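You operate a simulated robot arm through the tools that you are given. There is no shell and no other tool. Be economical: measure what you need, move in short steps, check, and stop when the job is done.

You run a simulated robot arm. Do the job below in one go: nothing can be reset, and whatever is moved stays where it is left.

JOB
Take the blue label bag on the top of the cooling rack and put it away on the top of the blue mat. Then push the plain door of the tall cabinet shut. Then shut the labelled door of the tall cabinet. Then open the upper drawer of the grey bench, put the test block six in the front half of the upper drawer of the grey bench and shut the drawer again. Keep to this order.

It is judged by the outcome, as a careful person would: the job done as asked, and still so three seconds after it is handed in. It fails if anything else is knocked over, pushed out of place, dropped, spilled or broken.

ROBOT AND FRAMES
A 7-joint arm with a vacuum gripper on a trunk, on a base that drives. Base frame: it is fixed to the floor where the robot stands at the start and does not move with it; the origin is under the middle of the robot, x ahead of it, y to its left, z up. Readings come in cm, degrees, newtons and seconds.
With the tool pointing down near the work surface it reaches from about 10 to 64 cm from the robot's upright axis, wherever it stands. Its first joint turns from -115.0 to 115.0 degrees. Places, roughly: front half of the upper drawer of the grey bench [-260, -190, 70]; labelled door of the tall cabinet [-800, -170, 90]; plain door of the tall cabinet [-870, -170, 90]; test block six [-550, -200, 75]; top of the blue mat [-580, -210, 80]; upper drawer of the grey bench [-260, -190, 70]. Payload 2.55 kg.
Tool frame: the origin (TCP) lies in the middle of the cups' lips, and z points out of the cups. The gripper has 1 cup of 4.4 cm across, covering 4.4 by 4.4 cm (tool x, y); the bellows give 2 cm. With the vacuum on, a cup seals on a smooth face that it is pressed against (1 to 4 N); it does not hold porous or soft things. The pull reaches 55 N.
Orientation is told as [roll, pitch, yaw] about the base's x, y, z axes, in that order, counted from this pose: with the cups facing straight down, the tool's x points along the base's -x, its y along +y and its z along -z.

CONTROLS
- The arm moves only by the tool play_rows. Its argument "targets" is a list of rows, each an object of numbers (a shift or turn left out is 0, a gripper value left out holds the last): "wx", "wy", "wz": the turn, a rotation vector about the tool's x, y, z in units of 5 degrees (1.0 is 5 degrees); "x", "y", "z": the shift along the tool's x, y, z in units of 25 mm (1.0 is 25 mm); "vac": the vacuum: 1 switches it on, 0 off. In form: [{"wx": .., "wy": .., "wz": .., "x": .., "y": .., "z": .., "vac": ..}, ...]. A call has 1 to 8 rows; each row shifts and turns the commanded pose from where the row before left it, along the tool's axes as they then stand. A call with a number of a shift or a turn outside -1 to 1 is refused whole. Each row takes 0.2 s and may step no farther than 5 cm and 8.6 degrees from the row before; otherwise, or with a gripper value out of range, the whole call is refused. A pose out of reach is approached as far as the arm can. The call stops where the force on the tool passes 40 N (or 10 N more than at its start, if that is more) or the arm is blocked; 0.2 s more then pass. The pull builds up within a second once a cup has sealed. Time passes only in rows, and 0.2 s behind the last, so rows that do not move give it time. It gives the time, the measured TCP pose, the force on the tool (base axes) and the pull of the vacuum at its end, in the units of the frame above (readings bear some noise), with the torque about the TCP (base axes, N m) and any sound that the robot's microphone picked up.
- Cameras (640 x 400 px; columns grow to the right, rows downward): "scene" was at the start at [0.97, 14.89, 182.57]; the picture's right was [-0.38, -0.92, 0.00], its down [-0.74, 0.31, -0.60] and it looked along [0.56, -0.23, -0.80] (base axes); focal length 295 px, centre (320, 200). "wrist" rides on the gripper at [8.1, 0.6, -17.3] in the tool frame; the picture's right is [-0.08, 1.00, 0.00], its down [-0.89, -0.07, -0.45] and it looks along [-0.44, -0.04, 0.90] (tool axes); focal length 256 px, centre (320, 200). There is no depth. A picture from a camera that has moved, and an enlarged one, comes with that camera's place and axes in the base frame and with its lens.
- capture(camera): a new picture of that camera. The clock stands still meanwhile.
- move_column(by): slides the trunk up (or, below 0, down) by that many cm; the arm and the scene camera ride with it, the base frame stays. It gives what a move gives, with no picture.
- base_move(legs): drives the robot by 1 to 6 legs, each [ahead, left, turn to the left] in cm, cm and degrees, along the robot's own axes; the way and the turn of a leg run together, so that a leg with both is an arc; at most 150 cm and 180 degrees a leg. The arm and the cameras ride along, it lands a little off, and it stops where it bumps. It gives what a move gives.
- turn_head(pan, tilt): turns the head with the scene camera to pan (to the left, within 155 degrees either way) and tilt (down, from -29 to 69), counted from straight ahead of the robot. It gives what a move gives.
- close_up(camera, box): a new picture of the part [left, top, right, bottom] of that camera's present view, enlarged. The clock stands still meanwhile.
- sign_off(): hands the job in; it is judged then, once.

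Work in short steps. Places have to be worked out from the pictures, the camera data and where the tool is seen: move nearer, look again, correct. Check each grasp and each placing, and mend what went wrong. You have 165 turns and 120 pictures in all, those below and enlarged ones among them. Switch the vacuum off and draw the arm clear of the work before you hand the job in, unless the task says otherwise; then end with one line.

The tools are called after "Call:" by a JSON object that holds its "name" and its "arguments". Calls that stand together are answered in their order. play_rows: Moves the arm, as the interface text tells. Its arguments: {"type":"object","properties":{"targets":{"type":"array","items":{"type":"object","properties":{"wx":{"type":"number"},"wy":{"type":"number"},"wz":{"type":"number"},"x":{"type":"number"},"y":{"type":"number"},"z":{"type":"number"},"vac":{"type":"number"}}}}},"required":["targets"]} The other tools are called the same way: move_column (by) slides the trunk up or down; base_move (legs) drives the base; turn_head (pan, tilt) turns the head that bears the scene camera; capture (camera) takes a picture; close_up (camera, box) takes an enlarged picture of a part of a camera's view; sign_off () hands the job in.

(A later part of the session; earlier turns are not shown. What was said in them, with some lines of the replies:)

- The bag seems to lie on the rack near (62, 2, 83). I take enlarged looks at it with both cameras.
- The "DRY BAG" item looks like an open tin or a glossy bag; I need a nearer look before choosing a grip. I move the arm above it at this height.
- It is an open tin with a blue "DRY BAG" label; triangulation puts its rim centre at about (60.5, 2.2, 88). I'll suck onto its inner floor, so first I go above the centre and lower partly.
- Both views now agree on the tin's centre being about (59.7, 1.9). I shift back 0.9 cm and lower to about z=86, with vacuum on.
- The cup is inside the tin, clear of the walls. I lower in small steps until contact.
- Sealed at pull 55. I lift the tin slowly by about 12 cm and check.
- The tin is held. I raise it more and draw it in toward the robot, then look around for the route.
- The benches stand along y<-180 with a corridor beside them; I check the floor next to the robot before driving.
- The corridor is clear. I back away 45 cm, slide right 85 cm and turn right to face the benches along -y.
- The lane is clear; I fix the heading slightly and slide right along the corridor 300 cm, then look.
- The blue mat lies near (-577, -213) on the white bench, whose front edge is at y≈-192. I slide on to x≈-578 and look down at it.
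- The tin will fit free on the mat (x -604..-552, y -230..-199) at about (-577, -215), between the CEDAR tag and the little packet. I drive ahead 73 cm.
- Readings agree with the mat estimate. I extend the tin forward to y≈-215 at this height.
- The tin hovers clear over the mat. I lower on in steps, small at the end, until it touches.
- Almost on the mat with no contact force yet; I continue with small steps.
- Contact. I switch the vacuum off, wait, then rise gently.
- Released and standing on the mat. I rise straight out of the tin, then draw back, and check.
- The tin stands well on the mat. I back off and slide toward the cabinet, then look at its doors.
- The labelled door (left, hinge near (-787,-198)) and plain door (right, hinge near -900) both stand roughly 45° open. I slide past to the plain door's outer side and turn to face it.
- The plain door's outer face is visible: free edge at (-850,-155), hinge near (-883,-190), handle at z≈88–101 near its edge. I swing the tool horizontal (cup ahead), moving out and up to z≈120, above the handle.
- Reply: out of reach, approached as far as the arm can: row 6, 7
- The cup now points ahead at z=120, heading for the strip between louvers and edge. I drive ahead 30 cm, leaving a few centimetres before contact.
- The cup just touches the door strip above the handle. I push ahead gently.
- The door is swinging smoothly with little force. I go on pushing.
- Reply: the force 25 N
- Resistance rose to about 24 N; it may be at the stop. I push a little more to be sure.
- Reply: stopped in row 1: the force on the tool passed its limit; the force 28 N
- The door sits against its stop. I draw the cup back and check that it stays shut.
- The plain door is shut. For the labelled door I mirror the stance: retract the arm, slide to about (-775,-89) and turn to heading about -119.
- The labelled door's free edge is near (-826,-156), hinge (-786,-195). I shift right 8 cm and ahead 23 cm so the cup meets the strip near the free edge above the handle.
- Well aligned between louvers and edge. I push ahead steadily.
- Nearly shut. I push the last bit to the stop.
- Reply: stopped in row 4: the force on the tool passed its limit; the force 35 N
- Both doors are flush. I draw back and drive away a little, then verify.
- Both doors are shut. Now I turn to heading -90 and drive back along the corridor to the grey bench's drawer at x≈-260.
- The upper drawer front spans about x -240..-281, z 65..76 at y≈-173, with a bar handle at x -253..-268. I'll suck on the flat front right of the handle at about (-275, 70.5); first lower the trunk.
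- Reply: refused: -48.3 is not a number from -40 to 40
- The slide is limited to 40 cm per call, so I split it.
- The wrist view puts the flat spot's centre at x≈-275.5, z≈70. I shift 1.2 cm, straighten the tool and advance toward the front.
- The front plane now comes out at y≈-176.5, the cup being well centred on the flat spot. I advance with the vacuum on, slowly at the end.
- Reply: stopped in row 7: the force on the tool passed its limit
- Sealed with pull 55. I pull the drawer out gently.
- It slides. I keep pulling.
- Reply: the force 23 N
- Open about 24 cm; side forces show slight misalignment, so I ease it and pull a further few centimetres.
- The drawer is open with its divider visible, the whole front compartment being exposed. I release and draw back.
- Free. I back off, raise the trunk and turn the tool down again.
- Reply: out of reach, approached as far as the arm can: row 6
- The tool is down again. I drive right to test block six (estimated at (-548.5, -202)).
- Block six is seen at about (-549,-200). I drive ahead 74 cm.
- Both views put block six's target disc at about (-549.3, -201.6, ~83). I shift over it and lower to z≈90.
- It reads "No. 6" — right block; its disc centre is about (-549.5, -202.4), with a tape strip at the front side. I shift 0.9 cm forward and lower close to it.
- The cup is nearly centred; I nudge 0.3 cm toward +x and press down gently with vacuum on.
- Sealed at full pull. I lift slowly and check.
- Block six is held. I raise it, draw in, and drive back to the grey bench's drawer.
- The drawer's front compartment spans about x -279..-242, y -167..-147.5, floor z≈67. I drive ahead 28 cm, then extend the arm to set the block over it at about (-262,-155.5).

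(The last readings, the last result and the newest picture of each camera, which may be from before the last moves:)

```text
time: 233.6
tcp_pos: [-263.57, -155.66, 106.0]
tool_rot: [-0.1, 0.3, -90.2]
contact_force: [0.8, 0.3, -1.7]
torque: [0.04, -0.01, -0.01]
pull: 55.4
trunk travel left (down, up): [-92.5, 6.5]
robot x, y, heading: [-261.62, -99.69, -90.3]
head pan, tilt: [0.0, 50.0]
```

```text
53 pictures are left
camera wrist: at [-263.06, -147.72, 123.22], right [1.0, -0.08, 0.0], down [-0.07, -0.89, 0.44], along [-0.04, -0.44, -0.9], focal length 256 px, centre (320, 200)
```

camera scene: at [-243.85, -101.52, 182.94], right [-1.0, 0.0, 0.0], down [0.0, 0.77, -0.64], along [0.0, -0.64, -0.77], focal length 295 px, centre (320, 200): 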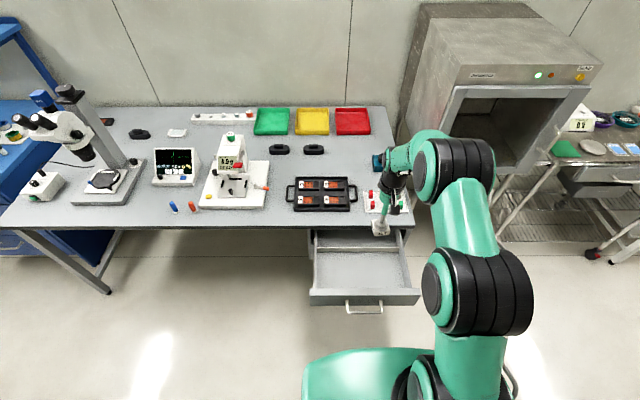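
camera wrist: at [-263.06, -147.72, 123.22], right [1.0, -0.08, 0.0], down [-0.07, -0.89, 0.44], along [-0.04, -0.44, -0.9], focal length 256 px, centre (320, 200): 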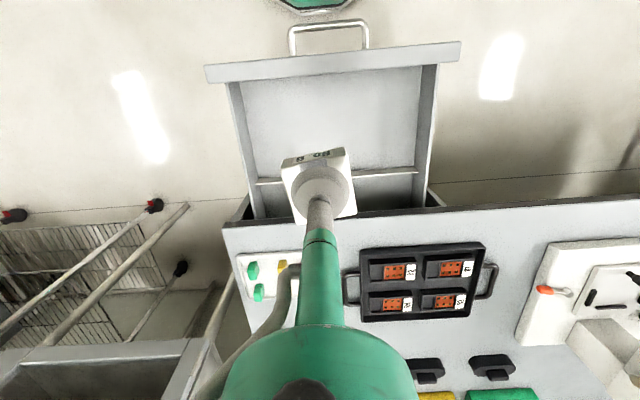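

All consistent: the block hangs over the front compartment, bench edge 17 cm beyond. I lower the trunk 28 cm and look.

Call:
{"name": "move_column", "arguments": {"by": -28}}

Call:
{"name": "capture", "arguments": {"camera": "scene"}}

Call:
{"name": "capture", "arguments": {"camera": "wrist"}}

```text
time: 236.5
tcp_pos: [-263.59, -155.77, 77.93]
tool_rot: [-0.1, 0.2, -90.2]
contact_force: [0.2, -0.3, -1.1]
torque: [-0.07, 0.01, 0.02]
pull: 54.8
trunk travel left (down, up): [-64.5, 34.5]
robot x, y, heading: [-261.66, -99.81, -90.5]
head pan, tilt: [0.0, 50.0]
```

```text
52 pictures are left
camera scene: at [-243.86, -101.43, 154.95], right [-1.0, 0.0, 0.0], down [0.0, 0.77, -0.64], along [0.0, -0.64, -0.77], focal length 295 px, centre (320, 200)
```

scene: 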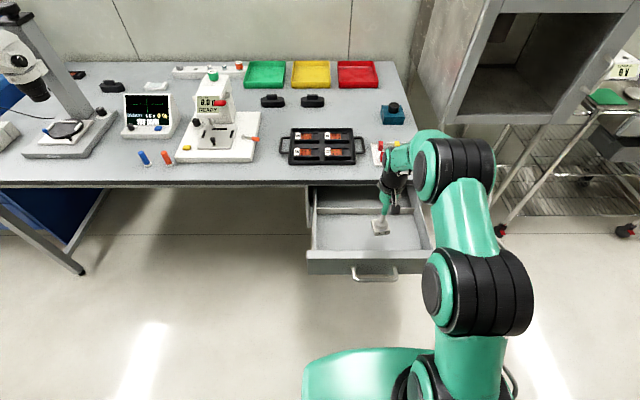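

```text
51 pictures are left
camera wrist: at [-263.07, -147.66, 95.28], right [1.0, -0.08, 0.0], down [-0.07, -0.89, 0.44], along [-0.04, -0.44, -0.9], focal length 256 px, centre (320, 200)
```

wrist: 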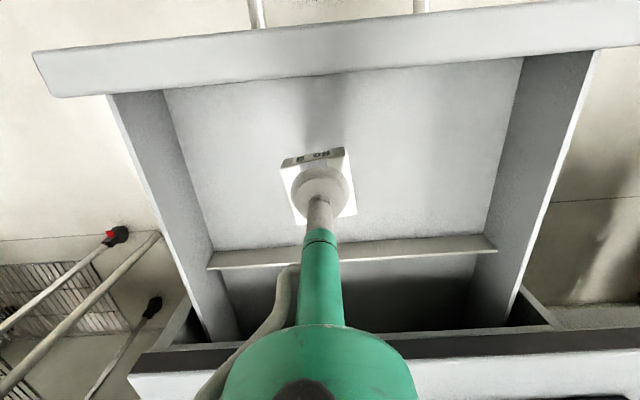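

Well centred. I lower into the compartment, small steps toward the floor.

Call:
{"name": "play_rows", "arguments": {"targets": [{"z": 0.6}, {"z": 0.6}, {"z": 0.6}, {"z": 0.4}, {"z": 0.2}]}}

Call:
{"name": "close_up", "arguments": {"camera": "scene", "box": [290, 160, 450, 285]}}

```text
time: 237.7
tcp_pos: [-263.57, -155.63, 72.09]
tool_rot: [-0.1, 0.2, -90.2]
contact_force: [0.5, -0.3, -0.7]
torque: [-0.01, 0.01, -0.03]
pull: 55.3
trunk travel left (down, up): [-64.5, 34.5]
robot x, y, heading: [-261.82, -99.59, -90.3]
head pan, tilt: [0.0, 50.0]
```

```text
3.20 times, centred on (370, 222) of scene
camera zoom: at [-243.85, -101.45, 154.95], right [-1.0, 0.0, 0.0], down [0.0, 0.77, -0.64], along [0.0, -0.64, -0.77], focal length 943 px, centre (160, 128)
```

zoom: 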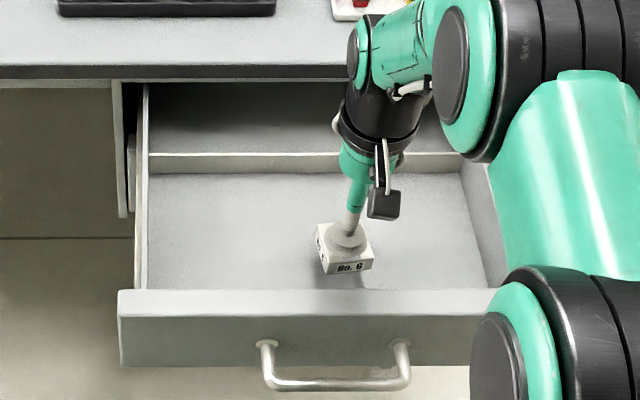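

Call:
{"name": "play_rows", "arguments": {"targets": [{"z": 0.2}, {"z": 0.2}, {"z": 0.2}]}}

```text
time: 238.5
tcp_pos: [-263.6, -155.55, 70.64]
tool_rot: [-0.1, 0.4, -90.2]
contact_force: [0.2, 0.4, -1.4]
torque: [0.03, 0.0, -0.02]
pull: 54.5
trunk travel left (down, up): [-64.5, 34.5]
robot x, y, heading: [-261.55, -99.84, -90.3]
head pan, tilt: [0.0, 50.0]
```

Call:
{"name": "play_rows", "arguments": {"targets": [{"z": 0.12}, {"z": 0.12}, {"z": 0.12}]}}

Call:
{"name": "close_up", "arguments": {"camera": "scene", "box": [330, 200, 410, 260]}}

```text
time: 239.3
tcp_pos: [-263.72, -155.62, 69.73]
tool_rot: [-0.2, 0.1, -90.2]
contact_force: [-0.2, 0.6, -1.7]
torque: [0.0, 0.01, 0.02]
pull: 54.7
trunk travel left (down, up): [-64.5, 34.5]
robot x, y, heading: [-261.77, -99.69, -90.2]
head pan, tilt: [0.0, 50.0]
```

```text
6.67 times, centred on (370, 230) of scene
camera zoom: at [-243.85, -101.45, 154.95], right [-1.0, 0.0, 0.0], down [0.0, 0.77, -0.64], along [0.0, -0.64, -0.77], focal length 1964 px, centre (-13, 0)
```

zoom: 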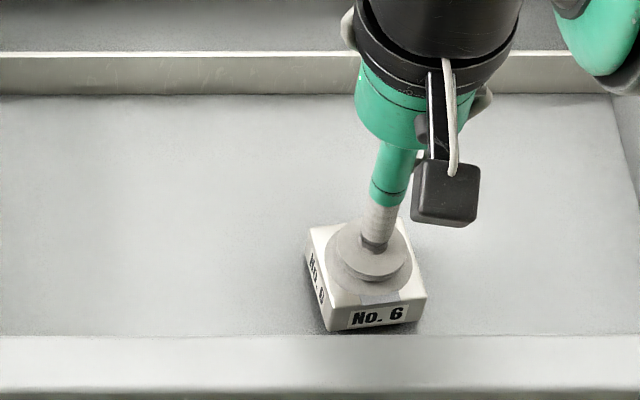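

Very near the floor; a few more tiny steps until contact.

Call:
{"name": "play_rows", "arguments": {"targets": [{"z": 0.12}, {"z": 0.12}]}}

```text
time: 239.9
tcp_pos: [-263.66, -155.64, 69.12]
tool_rot: [-0.2, 0.2, -90.2]
contact_force: [-0.2, 0.6, 1.0]
torque: [-0.01, -0.04, -0.03]
pull: 55.2
trunk travel left (down, up): [-64.5, 34.5]
robot x, y, heading: [-262.12, -99.83, -90.3]
head pan, tilt: [0.0, 50.0]
```

Call:
{"name": "play_rows", "arguments": {"targets": [{"z": 0.1}]}}

```text
time: 240.3
tcp_pos: [-263.7, -155.64, 68.97]
tool_rot: [-0.1, 0.1, -90.3]
contact_force: [-2.1, 2.5, 11.6]
torque: [0.04, -0.01, 0.01]
pull: 54.7
trunk travel left (down, up): [-64.5, 34.5]
robot x, y, heading: [-261.41, -100.23, -90.3]
head pan, tilt: [0.0, 50.0]
```

The block rests on the drawer floor. I release and rise.

Call:
{"name": "play_rows", "arguments": {"targets": [{"vac": 0}, {}, {}, {"z": -0.1}, {"z": -0.3}, {"z": -0.6}, {"z": -0.8}, {"z": -0.8}]}}

Call:
{"name": "close_up", "arguments": {"camera": "scene", "box": [290, 160, 450, 285]}}

```text
time: 242.1
tcp_pos: [-263.64, -155.69, 75.44]
tool_rot: [-0.2, 0.4, -90.3]
contact_force: [0.6, 0.4, 0.0]
torque: [-0.04, 0.04, 0.03]
pull: 0.1
trunk travel left (down, up): [-64.5, 34.5]
robot x, y, heading: [-261.57, -99.64, -90.4]
head pan, tilt: [0.0, 50.0]
```

```text
3.20 times, centred on (370, 222) of scene
camera zoom: at [-243.85, -101.42, 154.94], right [-1.0, 0.0, 0.0], down [0.0, 0.77, -0.64], along [0.0, -0.64, -0.77], focal length 943 px, centre (160, 128)
```

zoom: 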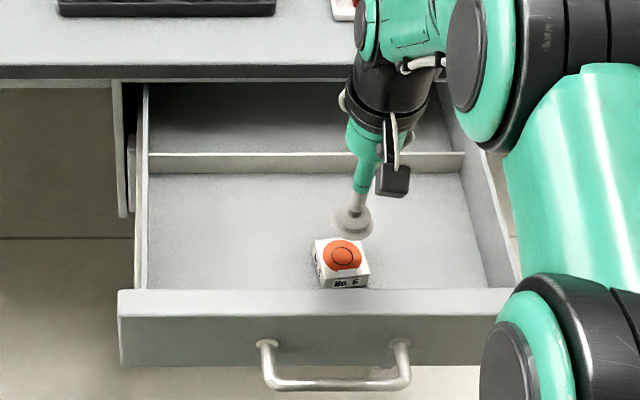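

Block six sits in the front compartment. I raise the trunk, back off, and swing the tool horizontal again.

Call:
{"name": "move_column", "arguments": {"by": 28}}

Call:
{"name": "base_move", "arguments": {"legs": [[-28, 0, 0]]}}

Call:
{"name": "play_rows", "arguments": {"targets": [{"x": 0.8}, {"x": 0.8}, {"x": 0.8}]}}

Call:
{"name": "play_rows", "arguments": {"targets": [{"wy": -1, "x": -0.5}, {"wy": -1, "x": -0.5}, {"wy": -1, "x": -0.5}, {"wy": -1, "x": -0.5}, {"wy": -1, "x": -0.5}, {"wy": -1, "x": -0.5}, {"wy": -1, "x": -0.5}, {"wy": -1, "x": -0.5}]}}

Call:
{"name": "play_rows", "arguments": {"targets": [{"wy": -1, "x": -0.5}, {"wy": -1, "x": -0.5}, {"wy": -1, "x": -0.5}, {"wy": -1, "x": -0.5}, {"wy": -1, "x": -0.5}, {"wy": -1, "x": -0.5}, {"wy": -1, "x": -0.5}, {"wy": -1, "x": -0.5}]}}

Call:
{"name": "play_rows", "arguments": {"targets": [{"wy": -1, "x": -0.5}, {"wy": -1, "x": -0.5}]}}

```text
time: 244.9
tcp_pos: [-263.67, -155.69, 103.3]
tool_rot: [-0.2, 0.3, -90.3]
contact_force: [-0.5, -0.7, -0.6]
torque: [-0.01, 0.0, -0.04]
pull: 0.1
trunk travel left (down, up): [-92.5, 6.5]
robot x, y, heading: [-261.61, -100.08, -90.3]
head pan, tilt: [0.0, 50.0]
```

```text
time: 246.8
tcp_pos: [-263.63, -127.54, 103.37]
tool_rot: [-0.1, 0.2, -90.3]
contact_force: [0.3, 0.3, -0.3]
torque: [0.01, -0.04, 0.0]
pull: 0.0
trunk travel left (down, up): [-92.5, 6.5]
robot x, y, heading: [-261.75, -71.51, -90.1]
head pan, tilt: [0.0, 50.0]
```

```text
time: 247.7
tcp_pos: [-263.61, -121.32, 103.52]
tool_rot: [-0.1, 0.2, -90.3]
contact_force: [0.0, -0.1, 0.1]
torque: [-0.02, 0.0, 0.0]
pull: 0.0
trunk travel left (down, up): [-92.5, 6.5]
robot x, y, heading: [-261.46, -71.35, -90.3]
head pan, tilt: [0.0, 50.0]
```

```text
time: 249.4
tcp_pos: [-263.38, -130.41, 106.07]
tool_rot: [0.2, -37.7, -90.3]
contact_force: [0.4, 0.2, 1.2]
torque: [-0.01, -0.04, 0.02]
pull: 0.0
out of reach, approached as far as the arm can: row 8
trunk travel left (down, up): [-92.5, 6.5]
robot x, y, heading: [-261.44, -72.0, -90.4]
head pan, tilt: [0.0, 50.0]
```

```text
time: 251.2
tcp_pos: [-263.44, -135.73, 114.15]
tool_rot: [-0.4, -79.9, -89.9]
contact_force: [0.2, -0.4, -0.1]
torque: [0.04, 0.02, 0.02]
pull: 0.0
out of reach, approached as far as the arm can: row 1
trunk travel left (down, up): [-92.5, 6.5]
robot x, y, heading: [-261.51, -71.61, -90.4]
head pan, tilt: [0.0, 50.0]
```

```text
time: 251.8
tcp_pos: [-263.4, -135.98, 116.62]
tool_rot: [-16.3, -89.7, -74.1]
contact_force: [0.3, -1.4, -0.2]
torque: [0.01, -0.03, 0.03]
pull: 0.0
trunk travel left (down, up): [-92.5, 6.5]
robot x, y, heading: [-261.48, -71.56, -90.5]
head pan, tilt: [0.0, 50.0]
```

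TCP is at (-263,-136,117). I step back 6 cm and right 12 cm to clear the handle, then lower the trunk to z≈71.

Call:
{"name": "base_move", "arguments": {"legs": [[-6, -12, 0]]}}

Call:
{"name": "move_column", "arguments": {"by": -30}}

Call:
{"name": "move_column", "arguments": {"by": -15.6}}

Call:
{"name": "capture", "arguments": {"camera": "scene"}}

Call:
{"name": "capture", "arguments": {"camera": "wrist"}}

```text
time: 253.2
tcp_pos: [-275.27, -129.66, 116.6]
tool_rot: [-12.1, -89.7, -78.3]
contact_force: [0.0, 0.7, 0.1]
torque: [-0.02, 0.0, -0.02]
pull: 0.1
trunk travel left (down, up): [-92.5, 6.5]
robot x, y, heading: [-272.99, -65.26, -90.2]
head pan, tilt: [0.0, 50.0]
```

```text
time: 256.1
tcp_pos: [-275.27, -129.63, 86.6]
tool_rot: [-13.5, -89.8, -76.8]
contact_force: [1.0, 0.0, -0.1]
torque: [0.0, -0.02, 0.02]
pull: 0.1
trunk travel left (down, up): [-62.5, 36.5]
robot x, y, heading: [-273.37, -65.42, -90.4]
head pan, tilt: [0.0, 50.0]
```

```text
time: 257.9
tcp_pos: [-275.22, -129.71, 71.12]
tool_rot: [-13.9, -89.9, -76.4]
contact_force: [0.4, -0.2, -0.7]
torque: [-0.01, 0.01, 0.0]
pull: 0.1
trunk travel left (down, up): [-46.9, 52.1]
robot x, y, heading: [-273.41, -65.26, -90.3]
head pan, tilt: [0.0, 50.0]
```

```text
47 pictures are left
camera scene: at [-255.48, -67.12, 137.35], right [-1.0, 0.01, 0.0], down [0.01, 0.77, -0.64], along [0.0, -0.64, -0.77], focal length 295 px, centre (320, 200)
```

scene: 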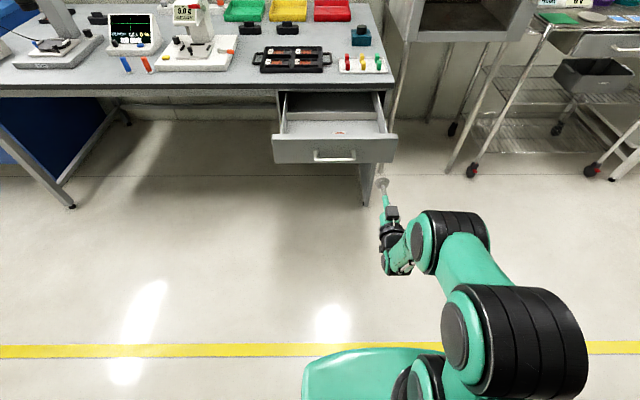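

```text
46 pictures are left
camera wrist: at [-274.65, -112.42, 62.92], right [1.0, -0.01, 0.08], down [-0.07, 0.44, 0.89], along [-0.04, -0.9, 0.44], focal length 256 px, centre (320, 200)
```

wrist: 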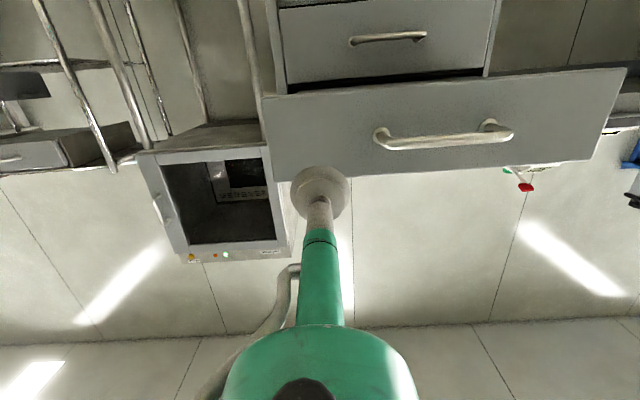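

I draw the arm in 7 cm and drive ahead 20 cm so that the push stays within reach.

Call:
{"name": "play_rows", "arguments": {"targets": [{"z": -0.9}, {"z": -0.9}, {"z": -0.9}]}}

Call:
{"name": "base_move", "arguments": {"legs": [[19, 0, 0]]}}

Call:
{"name": "capture", "arguments": {"camera": "wrist"}}

```text
time: 258.8
tcp_pos: [-275.2, -122.82, 70.93]
tool_rot: [-14.4, -89.8, -75.9]
contact_force: [-0.4, 0.1, -0.1]
torque: [-0.02, -0.02, -0.02]
pull: 0.0
trunk travel left (down, up): [-46.9, 52.1]
robot x, y, heading: [-273.38, -65.34, -90.4]
head pan, tilt: [0.0, 50.0]
```

```text
time: 260.3
tcp_pos: [-275.41, -141.74, 70.87]
tool_rot: [-11.5, -89.7, -78.8]
contact_force: [-0.2, 0.9, -0.1]
torque: [0.0, -0.03, 0.02]
pull: 0.1
trunk travel left (down, up): [-46.9, 52.1]
robot x, y, heading: [-273.1, -84.23, -90.2]
head pan, tilt: [0.0, 50.0]
```

```text
45 pictures are left
camera wrist: at [-274.74, -124.41, 62.81], right [1.0, -0.01, 0.08], down [-0.07, 0.44, 0.89], along [-0.04, -0.9, 0.44], focal length 256 px, centre (320, 200)
```

wrist: 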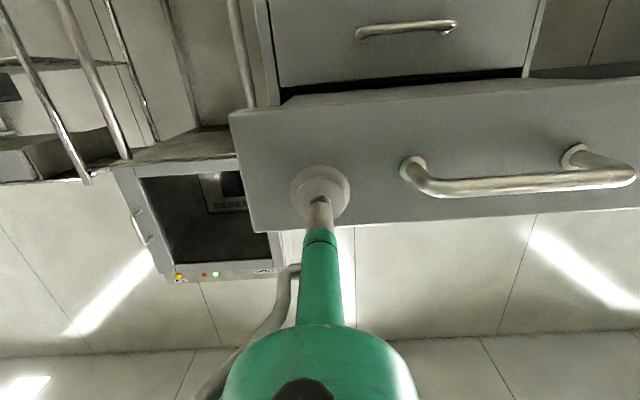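

The cup faces the same flat spot right of the handle. I push smoothly.

Call:
{"name": "play_rows", "arguments": {"targets": [{"z": 0.5}, {"z": 0.5}, {"z": 0.4}, {"z": 0.4}, {"z": 0.5}, {"z": 0.5}, {"z": 0.5}, {"z": 0.5}]}}

Call:
{"name": "play_rows", "arguments": {"targets": [{"z": 0.5}, {"z": 0.5}, {"z": 0.5}, {"z": 0.5}, {"z": 0.5}, {"z": 0.5}, {"z": 0.5}, {"z": 0.5}]}}

Call:
{"name": "capture", "arguments": {"camera": "scene"}}

```text
time: 262.1
tcp_pos: [-275.46, -151.26, 70.92]
tool_rot: [-13.1, -89.7, -77.2]
contact_force: [0.5, 2.3, -0.5]
torque: [0.0, -0.01, -0.02]
pull: 0.1
trunk travel left (down, up): [-46.9, 52.1]
robot x, y, heading: [-273.46, -84.17, -90.3]
head pan, tilt: [0.0, 50.0]
```

```text
time: 263.9
tcp_pos: [-275.61, -161.17, 70.76]
tool_rot: [-14.4, -89.8, -75.9]
contact_force: [2.0, 2.6, 0.4]
torque: [0.03, 0.01, -0.02]
pull: 0.0
trunk travel left (down, up): [-46.9, 52.1]
robot x, y, heading: [-273.14, -84.34, -90.3]
head pan, tilt: [0.0, 50.0]
```

```text
44 pictures are left
camera scene: at [-255.6, -85.87, 137.34], right [-1.0, 0.01, 0.0], down [0.01, 0.77, -0.64], along [0.0, -0.64, -0.77], focal length 295 px, centre (320, 200)
```

scene: 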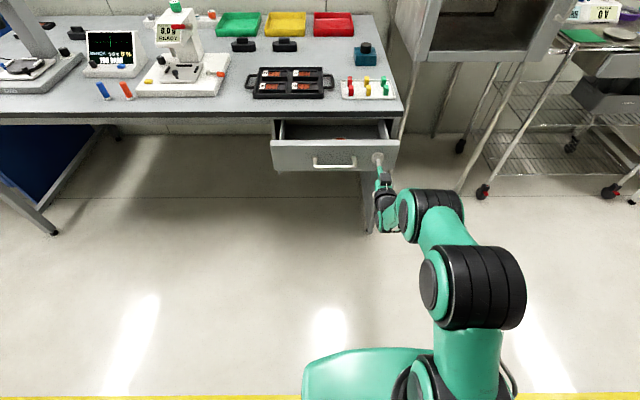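

Sliding nicely with the block still in place. I push the rest.

Call:
{"name": "play_rows", "arguments": {"targets": [{"z": 0.5}, {"z": 0.5}, {"z": 0.5}, {"z": 0.5}, {"z": 0.5}, {"z": 0.5}, {"z": 0.5}, {"z": 0.4}]}}

Call:
{"name": "play_rows", "arguments": {"targets": [{"z": 0.4}, {"z": 0.4}, {"z": 0.4}, {"z": 0.4}, {"z": 0.3}, {"z": 0.3}]}}

Call:
{"name": "capture", "arguments": {"camera": "scene"}}

```text
time: 265.7
tcp_pos: [-275.43, -170.9, 70.84]
tool_rot: [-9.5, -89.9, -80.8]
contact_force: [0.1, 3.2, 0.1]
torque: [0.01, -0.02, 0.01]
pull: 0.0
trunk travel left (down, up): [-46.9, 52.1]
robot x, y, heading: [-273.06, -84.38, -90.4]
head pan, tilt: [0.0, 50.0]
```

```text
time: 267.1
tcp_pos: [-275.53, -175.84, 70.85]
tool_rot: [-22.3, -89.9, -67.9]
contact_force: [1.2, 32.8, 8.2]
torque: [0.35, 0.03, -0.05]
pull: 0.0
trunk travel left (down, up): [-46.9, 52.1]
robot x, y, heading: [-273.44, -84.24, -90.5]
head pan, tilt: [0.0, 50.0]
stopped in row 6: the force on the tool passed its limit (the readings are from after the stop); the commanded pose is now the measured one
```

```text
43 pictures are left
camera scene: at [-255.59, -85.18, 137.37], right [-1.0, 0.01, 0.0], down [0.01, 0.76, -0.65], along [0.0, -0.65, -0.76], focal length 295 px, centre (320, 200)
```

scene: 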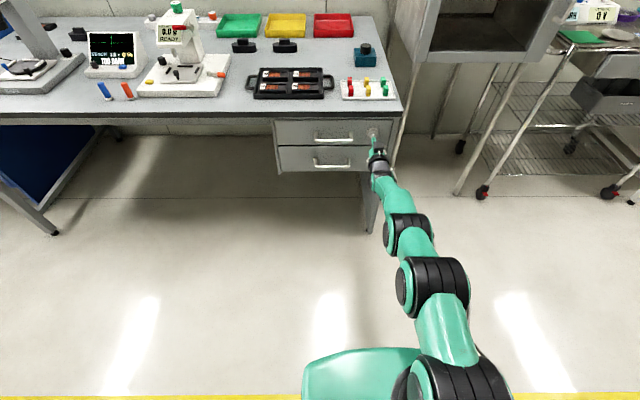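

The drawer hit its stop at 33 N. I draw back and verify that it is flush.

Call:
{"name": "play_rows", "arguments": {"targets": [{"z": -0.3}, {"z": -0.8}, {"z": -0.9}, {"z": -0.9}, {"z": -0.9}, {"z": -0.9}, {"z": -0.9}, {"z": -0.9}]}}

Call:
{"name": "base_move", "arguments": {"legs": [[-20, 0, 0]]}}

Call:
{"name": "close_up", "arguments": {"camera": "scene", "box": [220, 40, 440, 200]}}

Call:
{"name": "capture", "arguments": {"camera": "wrist"}}

```text
time: 268.9
tcp_pos: [-275.37, -159.91, 70.41]
tool_rot: [-5.5, -89.5, -84.7]
contact_force: [1.5, 0.1, 0.8]
torque: [0.0, 0.0, -0.03]
pull: 0.1
trunk travel left (down, up): [-46.9, 52.1]
robot x, y, heading: [-273.18, -84.06, -90.6]
head pan, tilt: [0.0, 50.0]
```

```text
time: 270.5
tcp_pos: [-275.13, -139.89, 70.47]
tool_rot: [-5.2, -89.5, -85.2]
contact_force: [0.2, -0.5, -0.1]
torque: [0.0, -0.01, 0.01]
pull: 0.1
trunk travel left (down, up): [-46.9, 52.1]
robot x, y, heading: [-273.32, -64.03, -90.3]
head pan, tilt: [0.0, 50.0]
```

```text
2.50 times, centred on (330, 120) of scene
camera zoom: at [-255.47, -65.73, 137.35], right [-1.0, 0.01, 0.0], down [0.01, 0.77, -0.64], along [0.0, -0.64, -0.77], focal length 736 px, centre (295, 400)
```

zoom: 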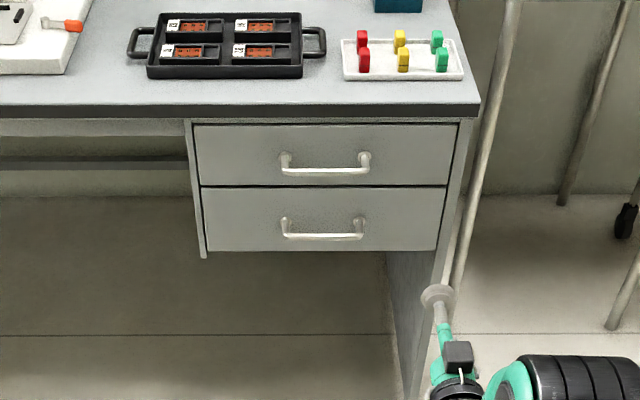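

```text
41 pictures are left
camera wrist: at [-274.59, -122.55, 62.45], right [1.0, -0.01, 0.08], down [-0.07, 0.44, 0.9], along [-0.04, -0.9, 0.44], focal length 256 px, centre (320, 200)
```

wrist: 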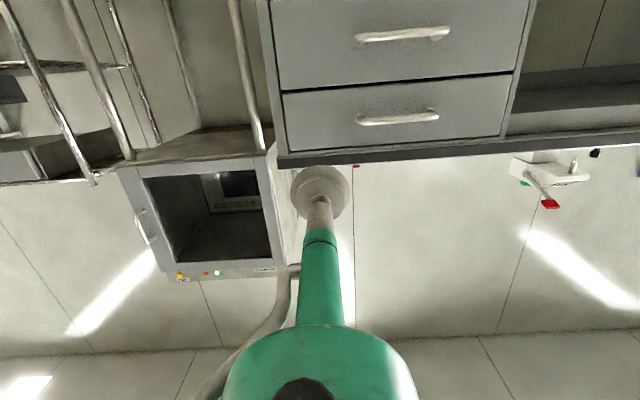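

The drawer is flush shut, the tin was left standing on the mat, both cabinet doors are closed, the vacuum is off and the arm is clear. I hand the job in.

Call:
{"name": "sign_off", "arguments": {}}

```text
The job is handed in.
```

The job is done in the order you gave. The blue-label tin is on the blue mat, and the plain door and then the labelled door are shut. Test block six is in the front half of the upper drawer, and the drawer is shut again.
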